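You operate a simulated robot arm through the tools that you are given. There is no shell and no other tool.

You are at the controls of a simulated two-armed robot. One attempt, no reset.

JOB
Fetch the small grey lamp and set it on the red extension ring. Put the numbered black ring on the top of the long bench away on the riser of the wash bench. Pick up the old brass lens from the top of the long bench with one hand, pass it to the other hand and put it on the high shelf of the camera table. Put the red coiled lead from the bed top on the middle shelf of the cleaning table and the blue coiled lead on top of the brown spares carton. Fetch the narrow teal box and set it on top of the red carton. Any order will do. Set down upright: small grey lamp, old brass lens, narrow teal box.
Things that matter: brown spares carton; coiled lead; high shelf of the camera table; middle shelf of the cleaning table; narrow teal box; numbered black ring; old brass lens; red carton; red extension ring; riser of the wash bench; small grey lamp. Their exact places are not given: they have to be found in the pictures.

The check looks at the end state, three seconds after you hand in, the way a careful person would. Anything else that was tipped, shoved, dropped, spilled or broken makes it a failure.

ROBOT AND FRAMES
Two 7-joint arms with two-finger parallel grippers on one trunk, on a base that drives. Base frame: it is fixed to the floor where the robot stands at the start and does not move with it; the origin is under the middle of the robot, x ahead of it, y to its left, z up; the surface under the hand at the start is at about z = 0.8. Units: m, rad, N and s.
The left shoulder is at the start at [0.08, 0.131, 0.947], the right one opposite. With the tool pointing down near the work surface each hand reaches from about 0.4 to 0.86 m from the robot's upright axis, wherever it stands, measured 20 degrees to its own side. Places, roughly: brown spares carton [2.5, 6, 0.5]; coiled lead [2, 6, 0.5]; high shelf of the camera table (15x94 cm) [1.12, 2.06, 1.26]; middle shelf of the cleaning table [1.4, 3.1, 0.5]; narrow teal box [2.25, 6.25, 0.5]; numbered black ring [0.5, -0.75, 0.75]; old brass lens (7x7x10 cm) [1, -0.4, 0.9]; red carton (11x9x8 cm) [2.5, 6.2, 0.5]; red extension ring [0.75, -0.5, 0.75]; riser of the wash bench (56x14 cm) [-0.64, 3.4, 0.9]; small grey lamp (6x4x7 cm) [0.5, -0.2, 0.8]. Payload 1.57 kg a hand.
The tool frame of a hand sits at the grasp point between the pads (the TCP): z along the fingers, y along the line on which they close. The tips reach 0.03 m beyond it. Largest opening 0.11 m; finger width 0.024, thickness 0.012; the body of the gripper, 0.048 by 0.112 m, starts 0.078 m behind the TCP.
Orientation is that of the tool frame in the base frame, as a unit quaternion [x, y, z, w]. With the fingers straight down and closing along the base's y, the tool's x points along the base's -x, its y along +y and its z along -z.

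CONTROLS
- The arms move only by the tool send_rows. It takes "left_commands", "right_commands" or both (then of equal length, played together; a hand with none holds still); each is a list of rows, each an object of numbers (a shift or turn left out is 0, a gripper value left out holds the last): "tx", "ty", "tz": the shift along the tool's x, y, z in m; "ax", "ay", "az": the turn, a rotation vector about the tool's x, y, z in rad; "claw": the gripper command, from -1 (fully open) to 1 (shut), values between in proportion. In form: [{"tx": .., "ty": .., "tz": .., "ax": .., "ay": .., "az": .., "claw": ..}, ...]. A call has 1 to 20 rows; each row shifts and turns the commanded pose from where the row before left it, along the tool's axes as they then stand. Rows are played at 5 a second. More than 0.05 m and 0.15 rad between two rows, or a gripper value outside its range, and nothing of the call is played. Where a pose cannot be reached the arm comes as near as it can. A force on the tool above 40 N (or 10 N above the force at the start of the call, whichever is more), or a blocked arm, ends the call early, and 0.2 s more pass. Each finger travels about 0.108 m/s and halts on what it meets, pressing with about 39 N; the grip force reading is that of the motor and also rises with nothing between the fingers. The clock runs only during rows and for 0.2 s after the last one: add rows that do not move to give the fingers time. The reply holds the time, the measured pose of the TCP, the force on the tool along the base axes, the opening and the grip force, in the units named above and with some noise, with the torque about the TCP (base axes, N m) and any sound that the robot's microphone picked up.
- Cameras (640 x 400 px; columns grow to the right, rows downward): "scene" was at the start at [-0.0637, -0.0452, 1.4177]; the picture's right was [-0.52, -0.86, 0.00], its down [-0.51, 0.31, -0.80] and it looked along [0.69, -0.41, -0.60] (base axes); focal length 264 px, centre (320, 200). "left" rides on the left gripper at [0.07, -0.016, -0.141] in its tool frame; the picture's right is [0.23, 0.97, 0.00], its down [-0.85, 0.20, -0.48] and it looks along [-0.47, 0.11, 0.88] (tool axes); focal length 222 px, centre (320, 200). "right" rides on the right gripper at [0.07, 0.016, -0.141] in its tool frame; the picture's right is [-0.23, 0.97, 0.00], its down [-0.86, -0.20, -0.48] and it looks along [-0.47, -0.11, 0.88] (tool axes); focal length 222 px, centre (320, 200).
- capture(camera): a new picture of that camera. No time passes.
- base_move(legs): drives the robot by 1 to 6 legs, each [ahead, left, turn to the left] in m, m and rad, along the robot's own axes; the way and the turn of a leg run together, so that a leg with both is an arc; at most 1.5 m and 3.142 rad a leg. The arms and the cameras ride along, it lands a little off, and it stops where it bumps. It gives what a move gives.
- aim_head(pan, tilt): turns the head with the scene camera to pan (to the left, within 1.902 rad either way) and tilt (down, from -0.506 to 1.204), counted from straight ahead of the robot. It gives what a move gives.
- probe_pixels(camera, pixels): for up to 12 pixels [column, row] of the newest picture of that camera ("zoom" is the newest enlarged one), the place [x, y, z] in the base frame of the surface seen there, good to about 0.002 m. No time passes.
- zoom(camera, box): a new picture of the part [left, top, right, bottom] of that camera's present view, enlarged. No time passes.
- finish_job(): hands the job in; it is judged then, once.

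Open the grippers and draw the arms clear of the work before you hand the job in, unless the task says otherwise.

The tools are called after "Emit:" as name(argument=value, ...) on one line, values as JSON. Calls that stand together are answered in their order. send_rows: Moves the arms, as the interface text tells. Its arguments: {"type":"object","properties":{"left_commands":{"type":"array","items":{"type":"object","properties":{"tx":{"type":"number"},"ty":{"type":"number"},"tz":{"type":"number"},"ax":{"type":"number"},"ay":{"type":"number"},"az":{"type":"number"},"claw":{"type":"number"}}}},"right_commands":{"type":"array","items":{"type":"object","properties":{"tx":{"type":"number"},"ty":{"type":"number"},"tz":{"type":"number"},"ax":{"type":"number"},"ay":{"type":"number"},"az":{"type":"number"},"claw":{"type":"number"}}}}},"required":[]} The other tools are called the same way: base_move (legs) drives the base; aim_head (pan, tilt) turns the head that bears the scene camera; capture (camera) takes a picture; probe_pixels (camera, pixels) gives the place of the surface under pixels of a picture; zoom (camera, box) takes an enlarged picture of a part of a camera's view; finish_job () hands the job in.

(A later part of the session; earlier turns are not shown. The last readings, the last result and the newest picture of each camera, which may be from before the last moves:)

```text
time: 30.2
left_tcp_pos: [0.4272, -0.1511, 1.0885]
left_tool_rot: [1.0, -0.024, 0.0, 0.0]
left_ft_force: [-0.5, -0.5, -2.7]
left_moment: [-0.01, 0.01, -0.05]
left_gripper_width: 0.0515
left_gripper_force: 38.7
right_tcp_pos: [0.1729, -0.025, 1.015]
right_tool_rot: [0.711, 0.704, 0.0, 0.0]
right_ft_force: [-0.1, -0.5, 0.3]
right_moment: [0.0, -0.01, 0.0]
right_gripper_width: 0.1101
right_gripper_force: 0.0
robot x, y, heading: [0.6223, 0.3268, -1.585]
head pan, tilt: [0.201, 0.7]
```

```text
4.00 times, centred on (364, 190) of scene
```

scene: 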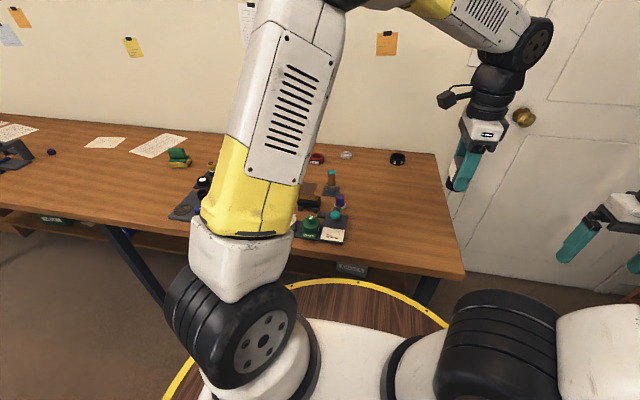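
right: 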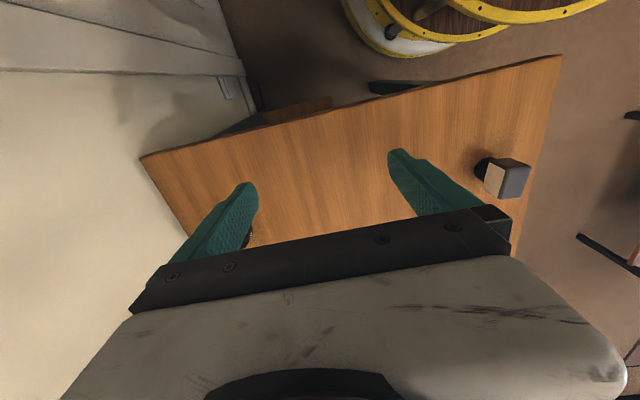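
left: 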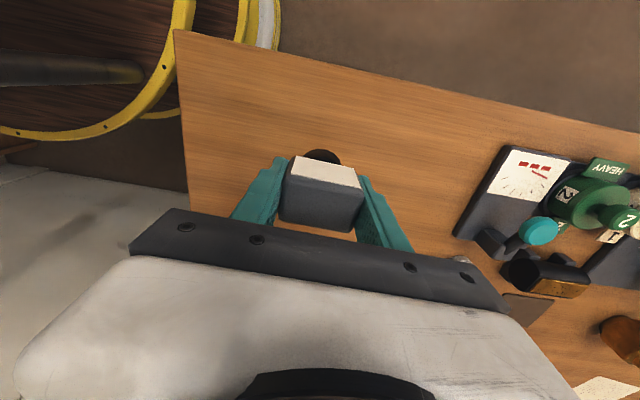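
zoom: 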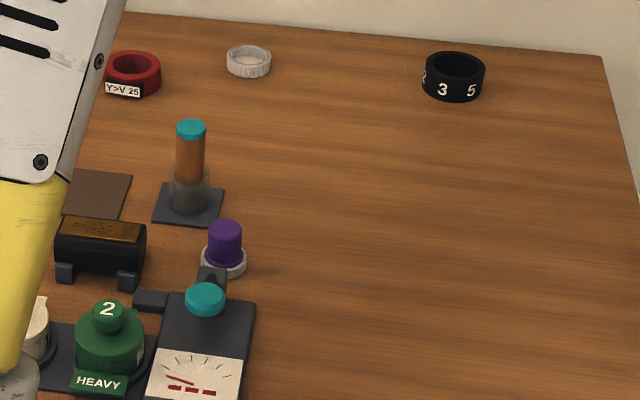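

The bench edge is at y≈-0.106, so I move ahead 0.115 m to bring the ring (0.838,-0.586) within the left hand's reach.

Emit:
base_move(legs=[[0.115, 0, 0.0]])

Emit:
aim_head(pan=0.1, tilt=0.75)

Emit:
capture(camera="scene")

Emit:
capture(camera="left")

```text
time: 31.4
left_tcp_pos: [0.4258, -0.268, 1.088]
left_tool_rot: [1.0, -0.024, 0.0, 0.0]
left_ft_force: [-0.3, 0.9, -1.9]
left_moment: [-0.02, -0.03, 0.0]
left_gripper_width: 0.0518
left_gripper_force: 39.1
right_tcp_pos: [0.1716, -0.143, 1.0145]
right_tool_rot: [0.711, 0.704, 0.0, 0.0]
right_ft_force: [-0.7, 1.3, 0.5]
right_moment: [-0.01, 0.02, 0.02]
right_gripper_width: 0.1099
right_gripper_force: 0.2
robot x, y, heading: [0.6185, 0.2066, -1.578]
head pan, tilt: [0.201, 0.7]
```

```text
time: 32.1
left_tcp_pos: [0.4259, -0.269, 1.0895]
left_tool_rot: [1.0, -0.025, 0.0, -0.001]
left_ft_force: [0.0, -0.1, -1.6]
left_moment: [-0.02, 0.0, 0.0]
left_gripper_width: 0.0518
left_gripper_force: 39.6
right_tcp_pos: [0.1718, -0.1426, 1.0133]
right_tool_rot: [0.71, 0.704, 0.0, -0.001]
right_ft_force: [0.3, -0.4, 0.3]
right_moment: [0.0, 0.02, 0.02]
right_gripper_width: 0.1102
right_gripper_force: 0.1
robot x, y, heading: [0.6146, 0.2109, -1.582]
head pan, tilt: [0.099, 0.75]
```

```text
taken
```

scene: 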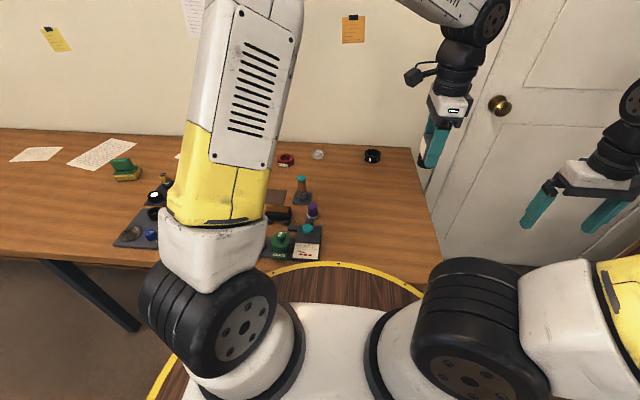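

```text
taken
```

left: 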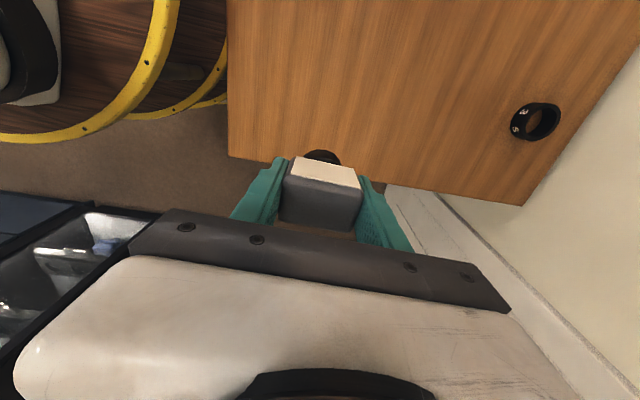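

The tool x now points along +x and y along -y. I carry the lamp at z≈1.09 to above the ring in 11 small rows, stopping just short for a look.

Emit:
send_rows(left_commands=[{"tx": 0.0356, "ty": 0.0247}, {"tx": 0.0356, "ty": 0.0247}, {"tx": 0.0356, "ty": 0.0247}, {"tx": 0.0356, "ty": 0.0247}, {"tx": 0.0356, "ty": 0.0247}, {"tx": 0.0356, "ty": 0.0247}, {"tx": 0.0356, "ty": 0.0247}, {"tx": 0.0356, "ty": 0.0247}, {"tx": 0.0356, "ty": 0.0247}, {"tx": 0.0356, "ty": 0.0247}, {"tx": 0.0356, "ty": 0.0247}, {"tx": 0.0356, "ty": 0.0247}, {}])

Emit:
capture(camera="left")

Emit:
capture(camera="scene")

```text
time: 34.9
left_tcp_pos: [0.8345, -0.5757, 1.086]
left_tool_rot: [1.0, -0.024, -0.001, 0.001]
left_ft_force: [0.2, 0.6, -2.1]
left_moment: [0.0, 0.01, 0.0]
left_gripper_width: 0.0516
left_gripper_force: 38.8
left hand out of reach, approached as far as the arm can: row 12
right_tcp_pos: [0.1717, -0.143, 1.0145]
right_tool_rot: [0.711, 0.703, 0.0, 0.0]
right_ft_force: [-0.8, 0.7, -0.8]
right_moment: [-0.03, 0.01, 0.01]
right_gripper_width: 0.1101
right_gripper_force: 0.0
robot x, y, heading: [0.6165, 0.2074, -1.579]
head pan, tilt: [0.099, 0.75]
```

```text
taken
```

left: 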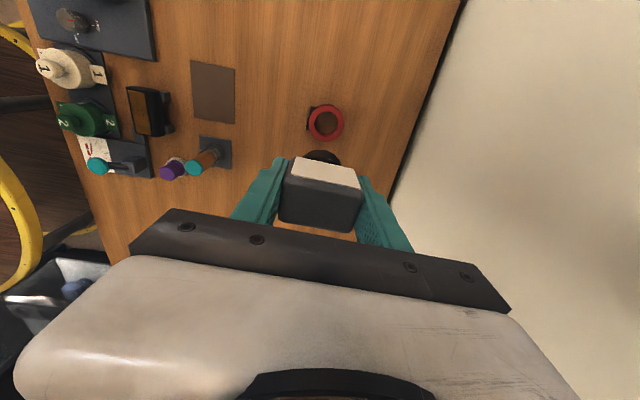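

```text
taken
```

scene: 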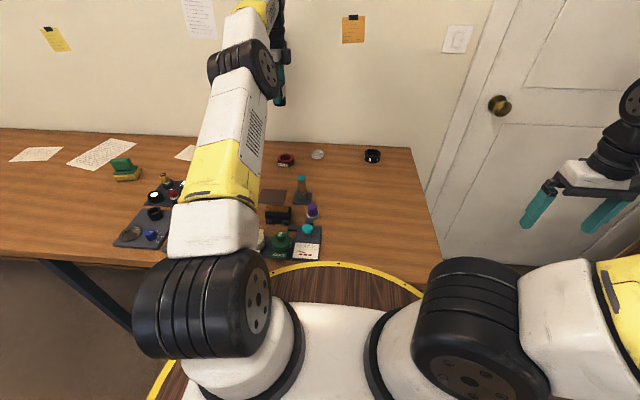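

The arm is near its reach limit at this height; it stands at (0.8345,-0.5757). I probe the ring in the left picture for exact centre, then descend partway.

Emit:
zoom(camera="left", box=[286, 97, 366, 147])

Emit:
probe_pixels(camera="zoom", pixels=[[190, 195], [450, 205], [320, 70], [310, 325], [245, 200], [415, 205], [325, 120], [320, 285], [240, 110], [410, 110], [400, 290], [225, 270]])

```text
8.00 times, centred on (326, 122) of left
```

zoom: 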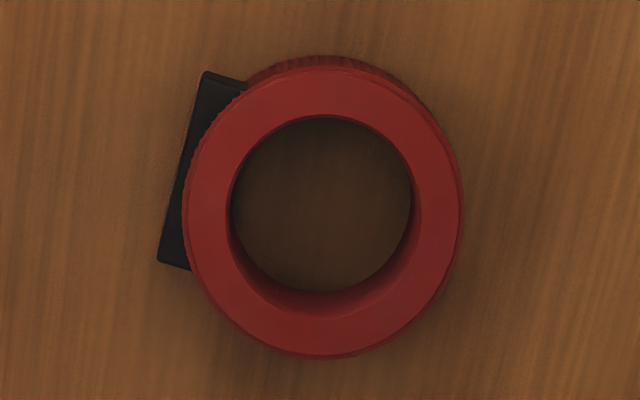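

```text
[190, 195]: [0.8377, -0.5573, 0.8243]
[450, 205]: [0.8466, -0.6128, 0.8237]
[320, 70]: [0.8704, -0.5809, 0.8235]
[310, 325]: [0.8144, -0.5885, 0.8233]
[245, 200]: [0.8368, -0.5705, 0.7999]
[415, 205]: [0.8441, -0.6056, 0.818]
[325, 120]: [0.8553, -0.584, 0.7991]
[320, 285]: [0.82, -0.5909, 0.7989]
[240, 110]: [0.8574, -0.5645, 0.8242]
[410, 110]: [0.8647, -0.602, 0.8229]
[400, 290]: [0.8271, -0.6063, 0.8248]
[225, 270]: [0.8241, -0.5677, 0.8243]
```

The ring centre is (0.842,-0.585), outer Ø≈0.060 m, hole Ø≈0.040 m. I measure the lamp's foot in the left view to know how it will rest.

Emit:
zoom(camera="left", box=[280, 135, 376, 195])

Emit:
probe_pixels(camera="zoom", pixels=[[165, 140], [200, 110], [250, 98], [300, 100], [350, 120], [395, 165], [280, 120], [280, 150], [120, 150], [530, 250]])

```text
6.67 times, centred on (328, 165) of left
```

zoom: 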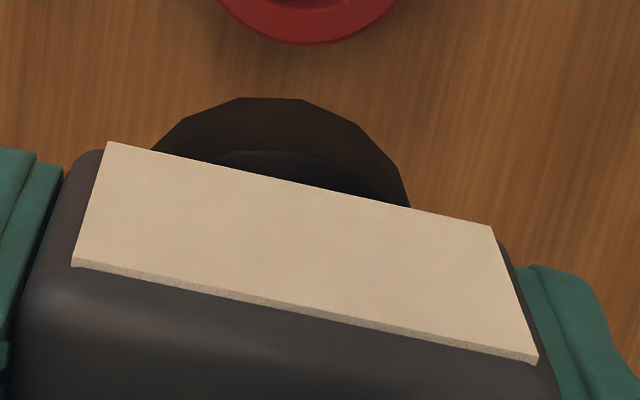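

```text
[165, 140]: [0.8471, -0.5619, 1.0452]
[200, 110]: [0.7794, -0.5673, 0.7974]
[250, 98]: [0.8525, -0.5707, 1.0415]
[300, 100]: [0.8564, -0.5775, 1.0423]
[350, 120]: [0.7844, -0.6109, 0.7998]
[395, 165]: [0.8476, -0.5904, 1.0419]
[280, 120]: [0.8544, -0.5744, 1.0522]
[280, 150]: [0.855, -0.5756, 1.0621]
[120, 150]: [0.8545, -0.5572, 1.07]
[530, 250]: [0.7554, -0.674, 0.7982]
```

Foot Ø is about 0.040–0.042, nearly equal to the hole, so I'll set the lamp about 7–8 mm off centre toward the aisle (y≈-0.577) so the ring carries it firmly. I descend partway first and re-read the pose.

Emit:
send_rows(left_commands=[{"tz": 0.04}, {"tz": 0.04}, {"tz": 0.04}, {}])

```text
time: 35.9
left_tcp_pos: [0.8347, -0.5731, 0.9661]
left_tool_rot: [1.0, -0.025, 0.0, 0.001]
left_ft_force: [0.2, -1.0, -1.9]
left_moment: [-0.02, 0.02, 0.02]
left_gripper_width: 0.0518
left_gripper_force: 39.0
right_tcp_pos: [0.171, -0.1439, 1.0133]
right_tool_rot: [0.71, 0.704, -0.001, 0.0]
right_ft_force: [0.0, 0.5, -1.7]
right_moment: [0.01, 0.0, 0.0]
right_gripper_width: 0.11
right_gripper_force: 0.1
robot x, y, heading: [0.6186, 0.2062, -1.587]
head pan, tilt: [0.099, 0.75]
```

Now at z=0.966. I correct sideways toward (0.843,-0.577) and descend to just above the ring.

Emit:
send_rows(left_commands=[{"tx": 0.0085, "ty": 0.003}, {"tz": 0.04}, {"tz": 0.035}, {}, {}])

Emit:
capture(camera="left")

Emit:
zoom(camera="left", box=[280, 135, 376, 195])

```text
time: 37.1
left_tcp_pos: [0.8433, -0.5803, 0.8897]
left_tool_rot: [1.0, -0.024, 0.0, -0.001]
left_ft_force: [-0.4, -0.3, -3.1]
left_moment: [-0.01, -0.02, 0.02]
left_gripper_width: 0.0517
left_gripper_force: 38.3
right_tcp_pos: [0.1722, -0.1428, 1.0147]
right_tool_rot: [0.711, 0.703, 0.001, 0.0]
right_ft_force: [0.0, -1.1, 0.5]
right_moment: [-0.01, 0.02, -0.01]
right_gripper_width: 0.11
right_gripper_force: 0.2
robot x, y, heading: [0.6213, 0.2091, -1.581]
head pan, tilt: [0.099, 0.75]
```

```text
taken
```

left: 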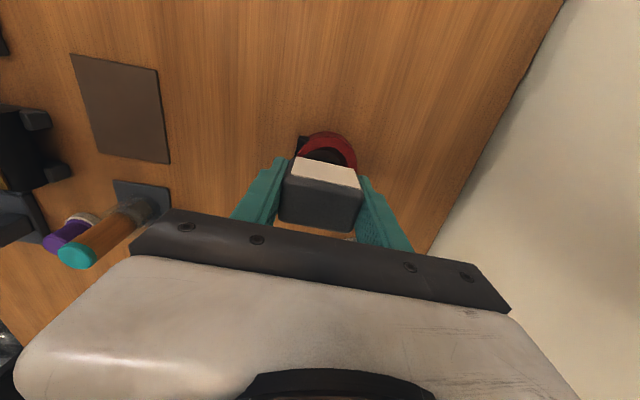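

```text
6.67 times, centred on (328, 165) of left
```

zoom: 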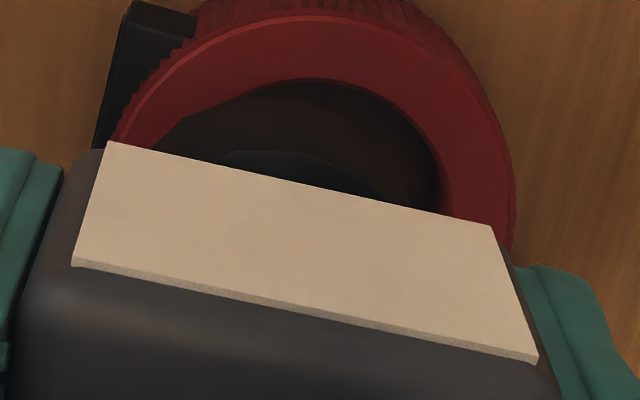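

The foot sits about 6 mm toward the aisle from the ring's centre and 20 mm above it. I nudge 2 mm further to the aisle side and lower gently.

Emit:
send_rows(left_commands=[{"ty": -0.002}, {"tz": 0.008}, {"tz": 0.006}, {}, {}])

Emit:
zoom(camera="left", box=[280, 135, 376, 195])

```text
time: 38.3
left_tcp_pos: [0.8442, -0.5778, 0.8751]
left_tool_rot: [1.0, -0.024, -0.001, -0.001]
left_ft_force: [0.6, -0.4, -2.6]
left_moment: [0.04, 0.0, -0.04]
left_gripper_width: 0.0517
left_gripper_force: 39.0
right_tcp_pos: [0.1714, -0.1418, 1.0144]
right_tool_rot: [0.711, 0.703, 0.0, 0.0]
right_ft_force: [-0.2, 0.3, 0.6]
right_moment: [0.0, 0.0, -0.01]
right_gripper_width: 0.1099
right_gripper_force: 0.0
robot x, y, heading: [0.6201, 0.2091, -1.582]
head pan, tilt: [0.099, 0.75]
```

```text
6.67 times, centred on (328, 165) of left
```

zoom: 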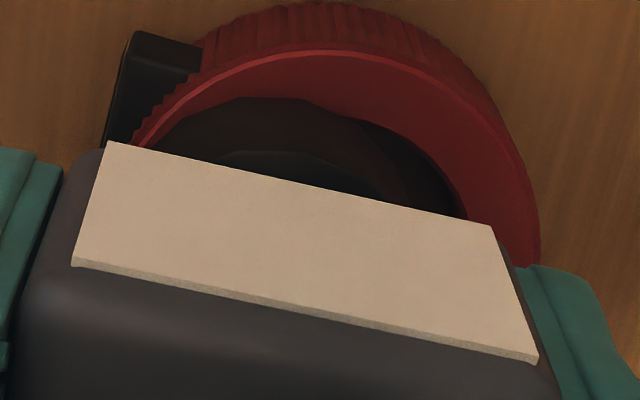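

The foot overlaps the ring on the left side with about a 7 mm hole gap on the right, as intended. I lower the last few millimetres watching the force.

Emit:
send_rows(left_commands=[{"tz": 0.003}, {"tz": 0.002}, {}])

Emit:
send_rows(left_commands=[{"tz": 0.0015}, {}])

```text
time: 39.1
left_tcp_pos: [0.8439, -0.5781, 0.8715]
left_tool_rot: [1.0, -0.024, 0.0, 0.001]
left_ft_force: [0.1, -0.4, -1.7]
left_moment: [0.01, -0.03, -0.01]
left_gripper_width: 0.0518
left_gripper_force: 39.3
right_tcp_pos: [0.171, -0.1427, 1.0138]
right_tool_rot: [0.711, 0.703, 0.0, 0.0]
right_ft_force: [0.7, -0.3, -1.0]
right_moment: [-0.05, 0.0, 0.03]
right_gripper_width: 0.1097
right_gripper_force: 0.0
robot x, y, heading: [0.6177, 0.2083, -1.582]
head pan, tilt: [0.099, 0.75]
```

```text
time: 39.7
left_tcp_pos: [0.8447, -0.5797, 0.87]
left_tool_rot: [1.0, -0.024, 0.0, 0.0]
left_ft_force: [0.9, -0.4, -3.2]
left_moment: [0.0, 0.0, 0.0]
left_gripper_width: 0.0515
left_gripper_force: 39.2
right_tcp_pos: [0.1706, -0.1422, 1.0138]
right_tool_rot: [0.711, 0.704, 0.0, 0.001]
right_ft_force: [0.1, 0.9, -0.2]
right_moment: [-0.01, -0.01, 0.0]
right_gripper_width: 0.11
right_gripper_force: 0.1
robot x, y, heading: [0.6197, 0.2064, -1.578]
head pan, tilt: [0.099, 0.75]
```

No contact force yet (about -2.5 N is the lamp's weight). I keep lowering by 1.5 mm steps.

Emit:
send_rows(left_commands=[{"tz": 0.0015}, {}])

Emit:
send_rows(left_commands=[{"tz": 0.0015}, {}])

Emit:
zoom(camera="left", box=[280, 135, 376, 195])

```text
time: 40.3
left_tcp_pos: [0.8437, -0.5785, 0.8687]
left_tool_rot: [1.0, -0.024, -0.001, 0.001]
left_ft_force: [0.1, 0.6, 1.2]
left_moment: [0.03, 0.03, -0.02]
left_gripper_width: 0.0516
left_gripper_force: 39.1
right_tcp_pos: [0.1725, -0.1435, 1.0136]
right_tool_rot: [0.711, 0.703, 0.0, 0.0]
right_ft_force: [-0.2, -0.8, 0.3]
right_moment: [-0.02, 0.03, -0.01]
right_gripper_width: 0.1098
right_gripper_force: 0.1
robot x, y, heading: [0.6186, 0.2099, -1.58]
head pan, tilt: [0.099, 0.75]
```

```text
time: 40.9
left_tcp_pos: [0.8443, -0.5801, 0.8688]
left_tool_rot: [1.0, -0.025, 0.0, 0.002]
left_ft_force: [-1.6, 5.8, 18.1]
left_moment: [0.34, 0.1, -0.01]
left_gripper_width: 0.0514
left_gripper_force: 39.3
right_tcp_pos: [0.1709, -0.1425, 1.0144]
right_tool_rot: [0.711, 0.703, 0.001, 0.0]
right_ft_force: [0.4, -0.2, -0.8]
right_moment: [0.02, -0.01, 0.02]
right_gripper_width: 0.1101
right_gripper_force: 0.1
robot x, y, heading: [0.6189, 0.2094, -1.581]
head pan, tilt: [0.099, 0.75]
```

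```text
6.67 times, centred on (328, 165) of left
```

zoom: 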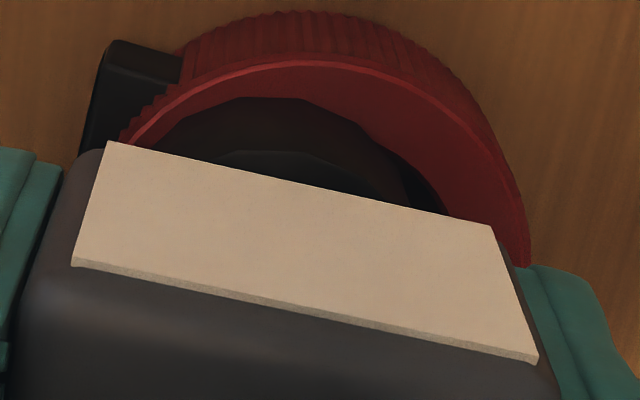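

Contact made (18 N up). I back off 1 mm to relax the force, then check.

Emit:
send_rows(left_commands=[{"tz": -0.001}, {}])

Emit:
zoom(camera="left", box=[280, 135, 376, 195])

```text
time: 41.5
left_tcp_pos: [0.844, -0.5794, 0.8681]
left_tool_rot: [1.0, -0.024, 0.0, 0.002]
left_ft_force: [1.8, -0.2, 18.2]
left_moment: [0.04, 0.02, -0.03]
left_gripper_width: 0.0515
left_gripper_force: 38.3
right_tcp_pos: [0.1703, -0.1428, 1.0147]
right_tool_rot: [0.711, 0.703, 0.0, 0.0]
right_ft_force: [-0.8, 0.5, 0.0]
right_moment: [0.05, -0.03, -0.03]
right_gripper_width: 0.1102
right_gripper_force: 0.1
robot x, y, heading: [0.6161, 0.2106, -1.579]
head pan, tilt: [0.099, 0.75]
```

```text
6.67 times, centred on (328, 165) of left
```

zoom: 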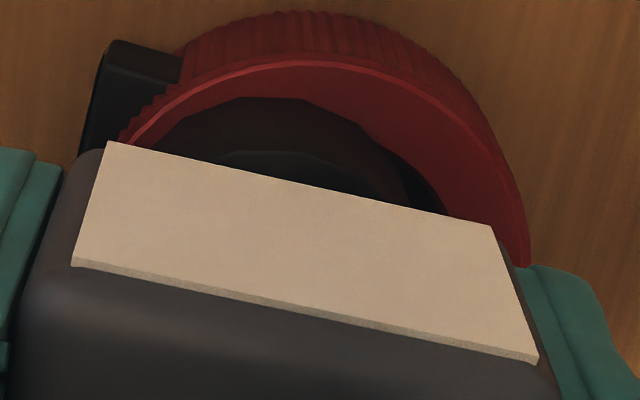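

Force still 18 N but with nearly no moment, so the support lies under the lamp's centre. I ease up another 1 mm and open the fingers.

Emit:
send_rows(left_commands=[{"tz": -0.001}, {}])

Emit:
send_rows(left_commands=[{"claw": -0.3}, {"claw": -0.6}, {"claw": -1}, {}, {}])

Emit:
zoom(camera="left", box=[280, 115, 376, 175])

Emit:
capture(camera="left")

```text
time: 42.1
left_tcp_pos: [0.8433, -0.5802, 0.867]
left_tool_rot: [1.0, -0.025, 0.0, 0.0]
left_ft_force: [2.2, -1.6, 10.8]
left_moment: [-0.09, -0.05, 0.01]
left_gripper_width: 0.0517
left_gripper_force: 38.7
right_tcp_pos: [0.1713, -0.1417, 1.0144]
right_tool_rot: [0.711, 0.704, 0.001, 0.0]
right_ft_force: [-0.7, 0.4, -0.1]
right_moment: [-0.01, 0.0, 0.01]
right_gripper_width: 0.1102
right_gripper_force: 0.1
robot x, y, heading: [0.6225, 0.205, -1.583]
head pan, tilt: [0.099, 0.75]
```

```text
time: 43.3
left_tcp_pos: [0.8429, -0.5812, 0.8674]
left_tool_rot: [1.0, -0.024, -0.001, 0.0]
left_ft_force: [-0.5, 0.3, 0.1]
left_moment: [-0.01, 0.01, 0.02]
left_gripper_width: 0.1098
left_gripper_force: 0.1
right_tcp_pos: [0.1706, -0.1426, 1.0142]
right_tool_rot: [0.711, 0.703, 0.0, 0.0]
right_ft_force: [0.0, -0.4, 0.8]
right_moment: [0.01, 0.01, -0.01]
right_gripper_width: 0.11
right_gripper_force: 0.1
robot x, y, heading: [0.6183, 0.2038, -1.586]
head pan, tilt: [0.099, 0.75]
```

```text
6.67 times, centred on (328, 145) of left
```

zoom: 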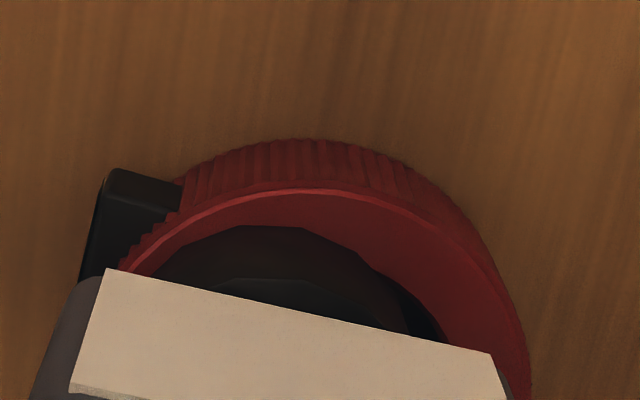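

```text
taken
```

left: 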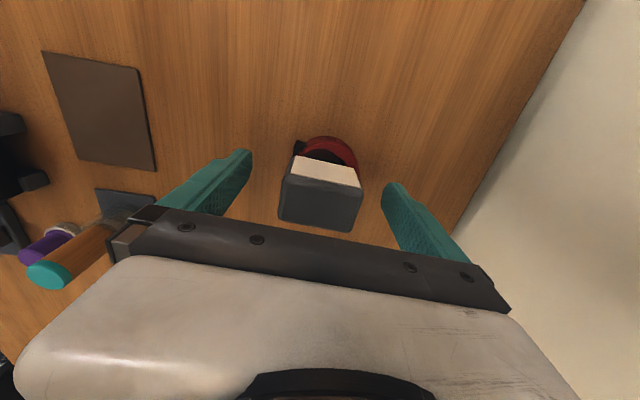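

The lamp stands upright on the ring. I raise the hand straight up 0.12 m and check it.

Emit:
send_rows(left_commands=[{"tz": -0.02}, {"tz": -0.03}, {"tz": -0.035}, {"tz": -0.035}, {}])

Emit:
capture(camera="left")

Emit:
zoom(camera="left", box=[272, 90, 384, 160])

```text
time: 44.5
left_tcp_pos: [0.8456, -0.5803, 0.9918]
left_tool_rot: [1.0, -0.025, 0.0, -0.001]
left_ft_force: [-0.5, 0.2, -0.2]
left_moment: [0.0, -0.02, 0.02]
left_gripper_width: 0.1098
left_gripper_force: 0.0
right_tcp_pos: [0.1723, -0.143, 1.0134]
right_tool_rot: [0.71, 0.704, 0.0, -0.001]
right_ft_force: [0.2, 0.0, -0.6]
right_moment: [-0.02, 0.0, 0.0]
right_gripper_width: 0.1099
right_gripper_force: 0.0
robot x, y, heading: [0.6175, 0.2075, -1.584]
head pan, tilt: [0.099, 0.75]
```

```text
taken
```

left: 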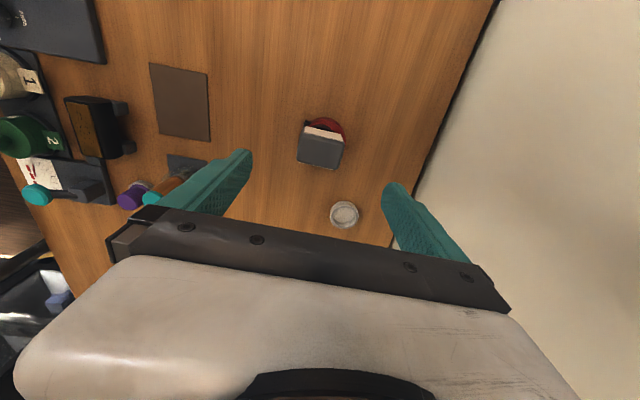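

```text
5.71 times, centred on (328, 125) of left
```

zoom: 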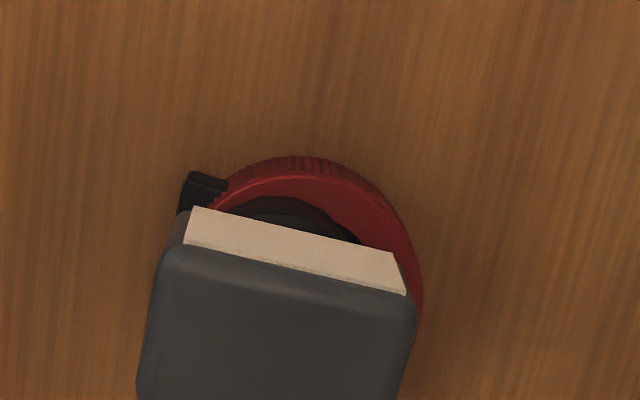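

The lamp rests upright on the ring. I retract the left hand, then slide the base 0.6 m to its left so the right hand can reach the brass lens.

Emit:
send_rows(left_commands=[{"ty": -0.04, "tz": -0.02}, {"ty": -0.04, "tz": -0.02}, {"ty": -0.04, "tz": -0.02}, {"ty": -0.04, "tz": -0.02}, {"ty": -0.04, "tz": -0.02}, {"ty": -0.04}, {"ty": -0.04}, {"ty": -0.04}, {}])

Emit:
base_move(legs=[[0, 0.6, 0]])

Emit:
aim_head(pan=-0.3, tilt=0.7)

Emit:
capture(camera="scene")

```text
time: 46.5
left_tcp_pos: [0.8615, -0.2577, 1.0895]
left_tool_rot: [1.0, -0.024, 0.0, 0.001]
left_ft_force: [-0.6, -0.1, -0.7]
left_moment: [0.0, 0.01, -0.01]
left_gripper_width: 0.1098
left_gripper_force: 0.1
right_tcp_pos: [0.1719, -0.1438, 1.0144]
right_tool_rot: [0.711, 0.703, 0.0, 0.0]
right_ft_force: [0.5, -0.6, -0.1]
right_moment: [-0.01, -0.01, 0.01]
right_gripper_width: 0.1101
right_gripper_force: 0.0
robot x, y, heading: [0.6184, 0.2061, -1.585]
head pan, tilt: [0.099, 0.75]
```

```text
time: 49.8
left_tcp_pos: [1.4457, -0.2705, 1.0892]
left_tool_rot: [1.0, -0.029, 0.001, 0.0]
left_ft_force: [0.1, -0.2, -0.1]
left_moment: [-0.01, 0.01, -0.01]
left_gripper_width: 0.1097
left_gripper_force: 0.1
right_tcp_pos: [0.7537, -0.1457, 1.0134]
right_tool_rot: [0.714, 0.7, 0.001, 0.0]
right_ft_force: [0.0, 0.6, 0.1]
right_moment: [-0.01, -0.01, -0.05]
right_gripper_width: 0.1099
right_gripper_force: 0.0
robot x, y, heading: [1.2025, 0.1967, -1.589]
head pan, tilt: [0.099, 0.75]
```

```text
time: 50.7
left_tcp_pos: [1.4439, -0.2704, 1.0886]
left_tool_rot: [1.0, -0.029, 0.001, 0.001]
left_ft_force: [0.1, 0.2, 0.2]
left_moment: [0.0, 0.01, -0.01]
left_gripper_width: 0.1101
left_gripper_force: 0.0
right_tcp_pos: [0.7535, -0.1468, 1.0126]
right_tool_rot: [0.714, 0.7, 0.0, 0.0]
right_ft_force: [-0.6, 0.6, 1.4]
right_moment: [0.02, 0.02, -0.01]
right_gripper_width: 0.1098
right_gripper_force: 0.0
robot x, y, heading: [1.2033, 0.1987, -1.59]
head pan, tilt: [-0.3, 0.7]
```

```text
taken
```

scene: 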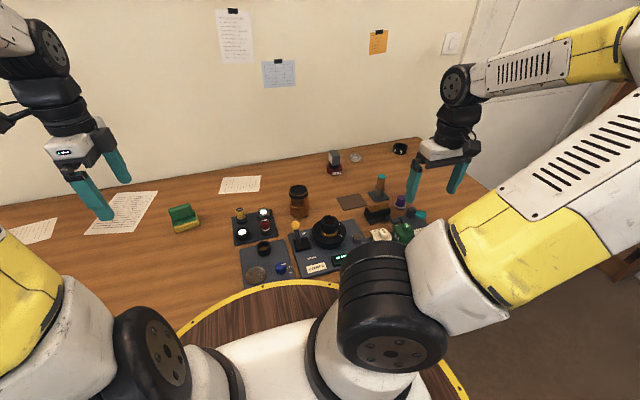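

The lens is at scene (300,200) and the lamp on its ring at (333,160). I zoom and probe the lens and its neighbours.

Emit:
zoom(camera="scene", box=[228, 170, 372, 260])

Emit:
probe_pixels(camera="scene", pixels=[[299, 189], [292, 190], [307, 190], [299, 199], [291, 209], [309, 209], [300, 216], [264, 214], [329, 222], [296, 226], [334, 152], [290, 205]])

Emit:
zoom(camera="scene", box=[304, 140, 368, 180])

```text
4.44 times, centred on (300, 215) of scene
```

zoom: 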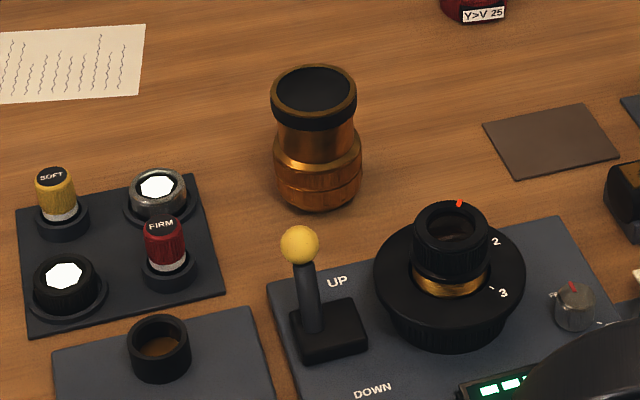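

```text
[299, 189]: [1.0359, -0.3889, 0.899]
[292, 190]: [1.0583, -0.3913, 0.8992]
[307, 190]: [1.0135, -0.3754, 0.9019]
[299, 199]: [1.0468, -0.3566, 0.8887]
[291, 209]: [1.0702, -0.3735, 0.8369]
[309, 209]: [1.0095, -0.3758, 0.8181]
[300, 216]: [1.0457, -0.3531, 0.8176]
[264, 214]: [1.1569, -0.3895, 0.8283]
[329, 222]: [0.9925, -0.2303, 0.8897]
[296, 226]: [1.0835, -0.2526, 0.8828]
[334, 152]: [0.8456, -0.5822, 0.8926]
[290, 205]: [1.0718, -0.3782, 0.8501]
```

```text
10.00 times, centred on (336, 160) of scene
```

zoom: 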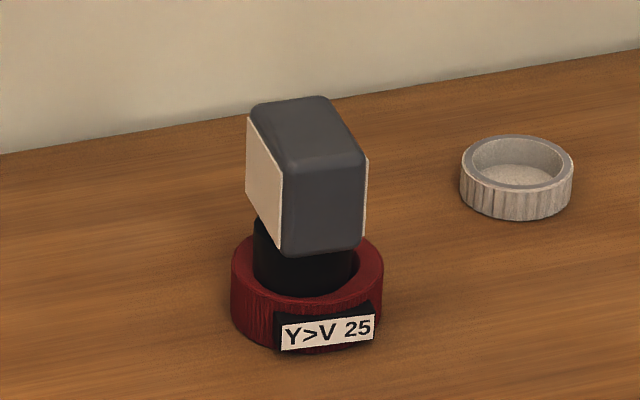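

The lens centre is about (1.037,-0.387), height to 0.90, with a waist and black cap on top. I bring the right hand above it.

Emit:
send_rows(right_commands=[{"tx": -0.026, "ty": 0.032, "claw": -1}, {"tx": -0.026, "ty": 0.032}, {"tx": -0.026, "ty": 0.032}, {"tx": -0.026, "ty": 0.032}, {"tx": -0.026, "ty": 0.032}, {"tx": -0.026, "ty": 0.032}, {"tx": -0.026, "ty": 0.032}, {"tx": -0.026, "ty": 0.032}, {"tx": -0.0263, "ty": 0.0322}, {}])

Emit:
capture(camera="right")

Emit:
capture(camera="scene")

```text
time: 52.9
left_tcp_pos: [1.445, -0.2711, 1.0882]
left_tool_rot: [1.0, -0.029, 0.0, -0.001]
left_ft_force: [0.1, -0.7, 0.1]
left_moment: [0.03, 0.0, 0.03]
left_gripper_width: 0.1097
left_gripper_force: 0.0
right_tcp_pos: [1.0124, -0.3789, 1.016]
right_tool_rot: [0.714, 0.7, 0.0, 0.0]
right_ft_force: [0.0, -0.2, 0.0]
right_moment: [0.0, 0.01, -0.03]
right_gripper_width: 0.1102
right_gripper_force: 0.1
right hand out of reach, approached as far as the arm can: row 9
robot x, y, heading: [1.2088, 0.1987, -1.591]
head pan, tilt: [-0.3, 0.7]
```

```text
taken
```

right: 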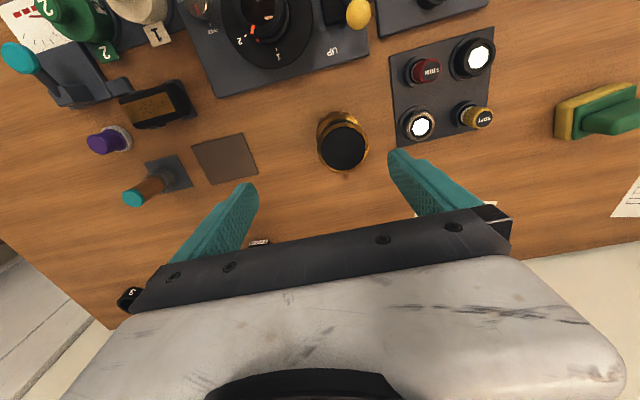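

```text
taken
```

scene: 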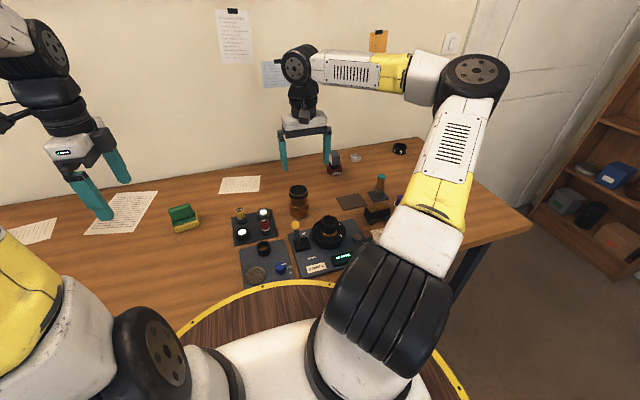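

The right arm hits a limit 25 mm short of the lens; the lens is too far toward the robot's middle line. I shift the base 0.12 m further to its left.

Emit:
base_move(legs=[[0, 0.12, 0.02]])

Emit:
capture(camera="right")

```text
time: 54.1
left_tcp_pos: [1.5742, -0.2661, 1.089]
left_tool_rot: [1.0, -0.019, 0.0, 0.0]
left_ft_force: [-0.9, -0.5, -0.7]
left_moment: [0.0, -0.01, 0.02]
left_gripper_width: 0.1098
left_gripper_force: 0.1
right_tcp_pos: [1.1441, -0.3828, 1.0169]
right_tool_rot: [0.706, 0.708, 0.0, 0.0]
right_ft_force: [0.6, -0.4, -0.1]
right_moment: [0.01, -0.04, -0.01]
right_gripper_width: 0.1101
right_gripper_force: 0.1
robot x, y, heading: [1.3202, 0.1992, -1.576]
head pan, tilt: [-0.3, 0.7]
```

```text
taken
```

right: 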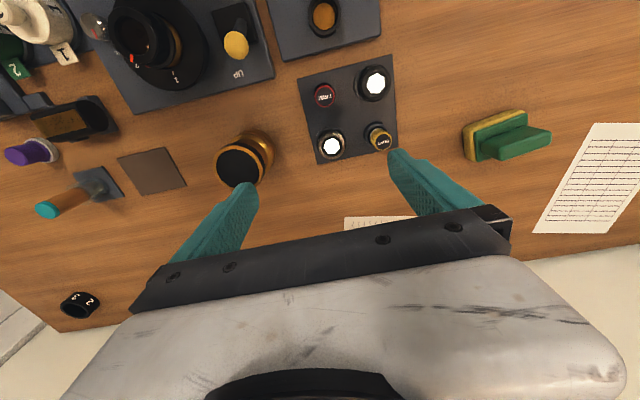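

I probe the lens cap in the right view for an exact centre.

Emit:
probe_pixels(camera="right", pixels=[[242, 168], [225, 165], [258, 172], [243, 150], [238, 185], [262, 143], [271, 160]])

Emit:
zoom(camera="right", box=[196, 120, 292, 180])

```text
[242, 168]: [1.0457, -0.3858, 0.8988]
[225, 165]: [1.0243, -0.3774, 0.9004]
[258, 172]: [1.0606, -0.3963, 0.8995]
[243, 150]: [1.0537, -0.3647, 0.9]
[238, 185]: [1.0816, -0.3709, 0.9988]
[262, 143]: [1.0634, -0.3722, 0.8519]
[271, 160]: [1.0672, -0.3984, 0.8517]
```

```text
6.67 times, centred on (244, 150) of right
```

zoom: 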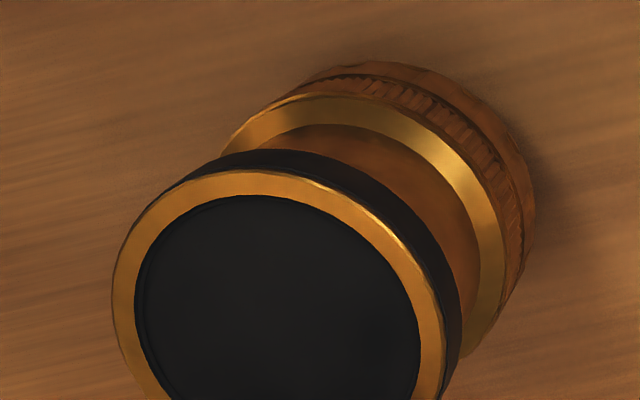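

I set the target at (1.038,-0.386), move the right hand there and descend to z≈0.89 around the cap.

Emit:
send_rows(right_commands=[{"ty": -0.036, "tx": -0.001}, {"ty": -0.035, "tx": -0.001}, {"ty": -0.035, "tx": -0.001}, {}])

Emit:
capture(camera="right")

```text
time: 55.1
left_tcp_pos: [1.5733, -0.2662, 1.0898]
left_tool_rot: [1.0, -0.018, 0.0, 0.0]
left_ft_force: [0.4, -0.3, 0.5]
left_moment: [0.0, 0.01, -0.03]
left_gripper_width: 0.1099
left_gripper_force: 0.0
right_tcp_pos: [1.0386, -0.3859, 1.0157]
right_tool_rot: [0.706, 0.708, -0.001, 0.0]
right_ft_force: [0.4, -0.1, -0.4]
right_moment: [-0.03, -0.01, 0.04]
right_gripper_width: 0.1099
right_gripper_force: 0.0
robot x, y, heading: [1.3218, 0.1977, -1.571]
head pan, tilt: [-0.3, 0.7]
```

```text
taken
```

right: 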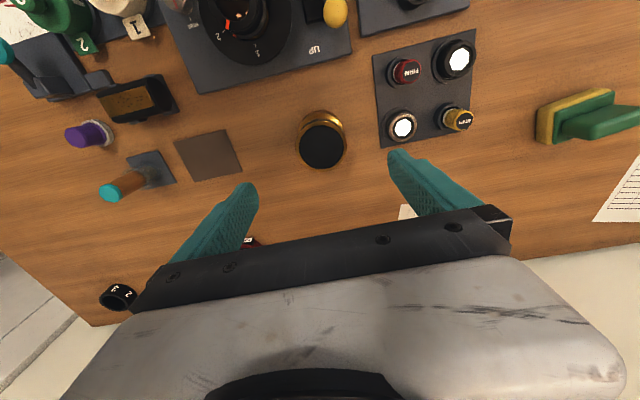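

The lens cap (320,148) lies midway between the fingers. I descend and close on it.

Emit:
send_rows(right_commands=[{"tz": 0.04}, {"tz": 0.04}, {"tz": 0.03}, {"tz": 0.015}, {}])

Emit:
capture(camera="right")

Emit:
zoom(camera="scene", box=[228, 130, 372, 220])

```text
time: 56.3
left_tcp_pos: [1.5726, -0.2667, 1.0904]
left_tool_rot: [1.0, -0.018, 0.001, -0.001]
left_ft_force: [0.7, -0.1, -0.8]
left_moment: [0.02, 0.0, 0.05]
left_gripper_width: 0.11
left_gripper_force: 0.1
right_tcp_pos: [1.0409, -0.389, 0.8913]
right_tool_rot: [0.706, 0.708, -0.001, 0.0]
right_ft_force: [0.0, -0.7, 0.3]
right_moment: [-0.03, 0.0, 0.03]
right_gripper_width: 0.1101
right_gripper_force: 0.0
robot x, y, heading: [1.321, 0.1993, -1.569]
head pan, tilt: [-0.3, 0.7]
```

```text
taken
```

right: 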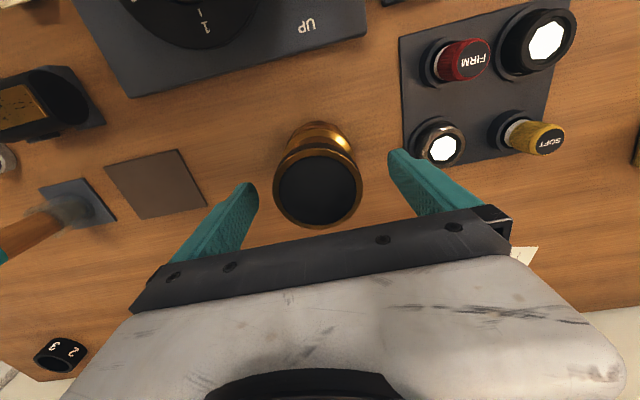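

```text
4.44 times, centred on (300, 175) of scene
```

zoom: 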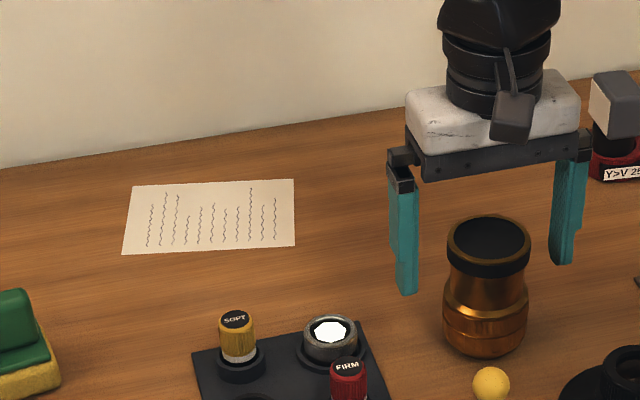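

The fingers straddle the cap evenly. I close the right gripper.

Emit:
send_rows(right_commands=[{"claw": 0.0}, {"claw": 1}, {"claw": 1}, {"claw": 1}])

Emit:
send_rows(right_commands=[{"tz": -0.015}, {"tz": -0.025}, {}])

Emit:
capture(camera="right")

```text
time: 57.3
left_tcp_pos: [1.5732, -0.2659, 1.0894]
left_tool_rot: [1.0, -0.019, 0.0, -0.001]
left_ft_force: [0.5, -0.3, 0.8]
left_moment: [0.0, -0.01, 0.01]
left_gripper_width: 0.11
left_gripper_force: 0.1
right_tcp_pos: [1.0398, -0.3895, 0.8916]
right_tool_rot: [0.707, 0.707, -0.001, 0.0]
right_ft_force: [-1.3, -0.1, 1.0]
right_moment: [-0.05, 0.03, -0.06]
right_gripper_width: 0.0599
right_gripper_force: 38.7
robot x, y, heading: [1.3172, 0.1994, -1.566]
head pan, tilt: [-0.3, 0.7]
```

```text
time: 58.1
left_tcp_pos: [1.5734, -0.2666, 1.0889]
left_tool_rot: [1.0, -0.019, 0.0, 0.001]
left_ft_force: [0.0, 0.3, -0.4]
left_moment: [0.03, -0.01, 0.01]
left_gripper_width: 0.1099
left_gripper_force: 0.1
right_tcp_pos: [1.0396, -0.3874, 0.9313]
right_tool_rot: [0.707, 0.708, 0.0, 0.0]
right_ft_force: [0.3, 0.0, -3.0]
right_moment: [0.01, 0.0, -0.04]
right_gripper_width: 0.0597
right_gripper_force: 38.8
robot x, y, heading: [1.3221, 0.1937, -1.571]
head pan, tilt: [-0.3, 0.7]
```

```text
taken
```

right: 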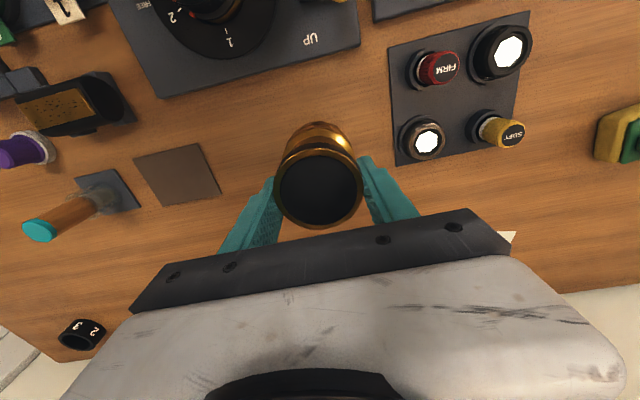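

The lens is held (about 3 N). I raise it to z≈1.2 and draw it back to the hand-over spot, keeping it vertical.

Emit:
send_rows(right_commands=[{"tz": -0.045}, {"tz": -0.045}, {"tz": -0.045}, {"tz": -0.045}, {"tz": -0.03, "tx": 0.028, "ty": 0.02}, {"tz": -0.03, "tx": 0.028, "ty": 0.02}, {"tz": -0.03, "tx": 0.028, "ty": 0.02}, {}])

Emit:
aim_head(pan=-0.1, tilt=0.55)

Emit:
capture(camera="scene")

```text
time: 59.9
left_tcp_pos: [1.5744, -0.2653, 1.0896]
left_tool_rot: [1.0, -0.018, 0.0, 0.0]
left_ft_force: [-0.1, 0.7, 0.0]
left_moment: [0.03, -0.01, 0.02]
left_gripper_width: 0.1099
left_gripper_force: 0.0
right_tcp_pos: [1.0975, -0.3004, 1.1986]
right_tool_rot: [0.707, 0.708, 0.001, 0.0]
right_ft_force: [0.3, -0.1, -2.6]
right_moment: [-0.03, -0.03, 0.01]
right_gripper_width: 0.0601
right_gripper_force: 39.1
robot x, y, heading: [1.3222, 0.1964, -1.57]
head pan, tilt: [-0.3, 0.7]
```

```text
time: 60.6
left_tcp_pos: [1.5721, -0.2663, 1.0906]
left_tool_rot: [1.0, -0.019, 0.0, 0.0]
left_ft_force: [0.2, 0.5, -0.3]
left_moment: [0.0, -0.02, -0.05]
left_gripper_width: 0.1104
left_gripper_force: 0.0
right_tcp_pos: [1.0972, -0.3014, 1.1983]
right_tool_rot: [0.706, 0.708, 0.0, 0.0]
right_ft_force: [-0.1, 0.3, -3.6]
right_moment: [0.03, -0.02, -0.02]
right_gripper_width: 0.0602
right_gripper_force: 39.1
robot x, y, heading: [1.3225, 0.1978, -1.569]
head pan, tilt: [-0.099, 0.55]
```

```text
taken
```

scene: 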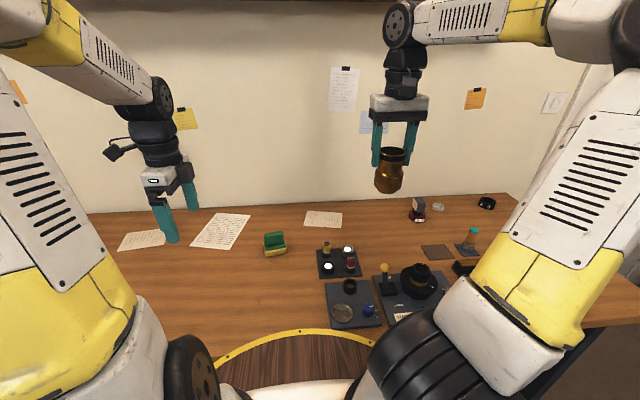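

The lens now hangs at (1.0975,-0.301) with its bottom at z≈1.1075. I pitch the left hand so its fingers point to the robot's right, 25° below horizontal.

Emit:
send_rows(left_commands=[{"ay": -0.142}, {"ay": -0.142}, {"ay": -0.142}, {"ay": -0.142}, {"ay": -0.142}, {"ay": -0.142}, {"ay": -0.142}, {"ay": -0.142}, {}])

Emit:
capture(camera="scene")

Emit:
capture(camera="left")

```text
time: 62.6
left_tcp_pos: [1.5733, -0.2665, 1.0897]
left_tool_rot: [0.842, -0.016, -0.539, -0.01]
left_ft_force: [0.3, 0.1, 0.2]
left_moment: [0.0, 0.03, 0.02]
left_gripper_width: 0.1099
left_gripper_force: 0.0
right_tcp_pos: [1.0962, -0.3018, 1.1988]
right_tool_rot: [0.706, 0.708, 0.0, 0.0]
right_ft_force: [0.9, -0.3, -2.3]
right_moment: [-0.01, 0.01, 0.01]
right_gripper_width: 0.06
right_gripper_force: 38.7
robot x, y, heading: [1.324, 0.1965, -1.568]
head pan, tilt: [-0.099, 0.55]
```

```text
taken
```

scene: 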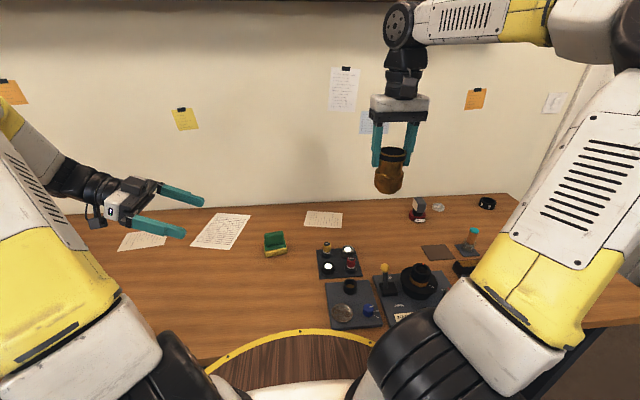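

```text
taken
```

left: 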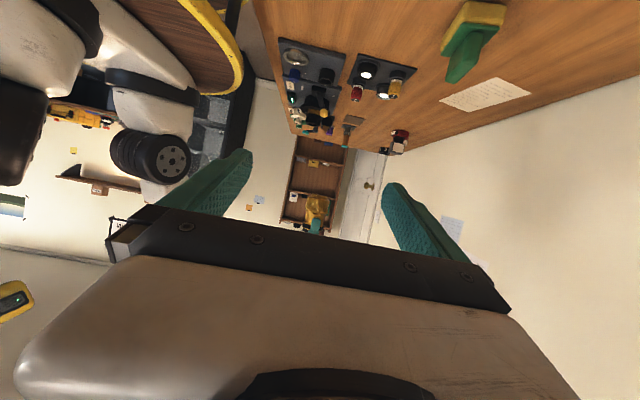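

The left hand points along -x, 25° down. I bring it to a pre-grasp point 0.15 m beside the lens at z≈1.1375.

Emit:
send_rows(left_commands=[{"tx": -0.02234, "ty": 0.00585, "tz": 0.03426}, {"tx": -0.02234, "ty": 0.00585, "tz": 0.03426}, {"tx": -0.02234, "ty": 0.00585, "tz": 0.03426}, {"tx": -0.02234, "ty": 0.00585, "tz": 0.03426}, {"tx": -0.02234, "ty": 0.00585, "tz": 0.03426}, {"tx": -0.02234, "ty": 0.00585, "tz": 0.03426}, {"tx": -0.02234, "ty": 0.00585, "tz": 0.03426}, {"tx": -0.02234, "ty": 0.00585, "tz": 0.03426}, {}])

Emit:
capture(camera="scene")

Emit:
capture(camera="left")

Emit:
capture(camera="right")

```text
time: 64.7
left_tcp_pos: [1.2485, -0.2978, 1.1373]
left_tool_rot: [0.843, -0.015, -0.538, -0.01]
left_ft_force: [-0.3, 0.2, 0.3]
left_moment: [0.0, -0.04, 0.01]
left_gripper_width: 0.1101
left_gripper_force: 0.0
right_tcp_pos: [1.0955, -0.302, 1.198]
right_tool_rot: [0.706, 0.708, 0.0, 0.0]
right_ft_force: [-0.7, -1.2, -2.1]
right_moment: [0.0, -0.03, 0.01]
right_gripper_width: 0.0598
right_gripper_force: 39.1
robot x, y, heading: [1.3228, 0.1978, -1.572]
head pan, tilt: [-0.099, 0.55]
```

```text
taken
```

scene: 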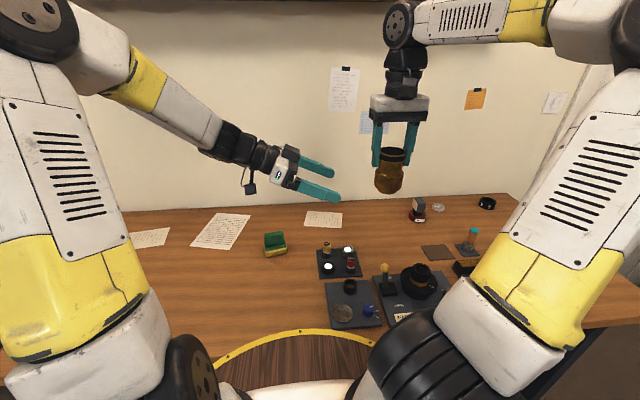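

```text
taken
```

left: 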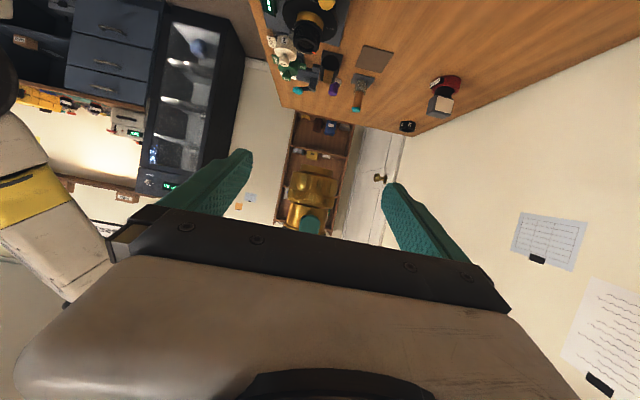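

```text
taken
```

right: 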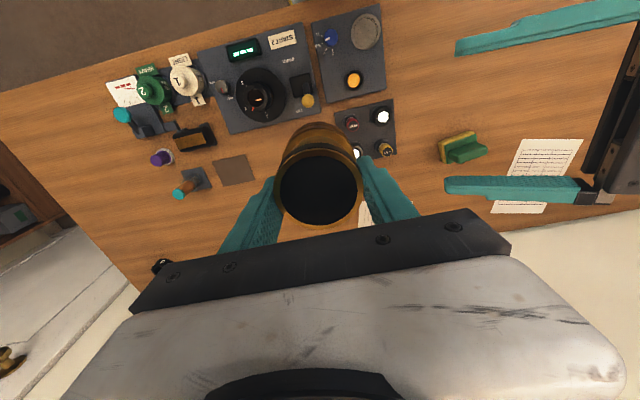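

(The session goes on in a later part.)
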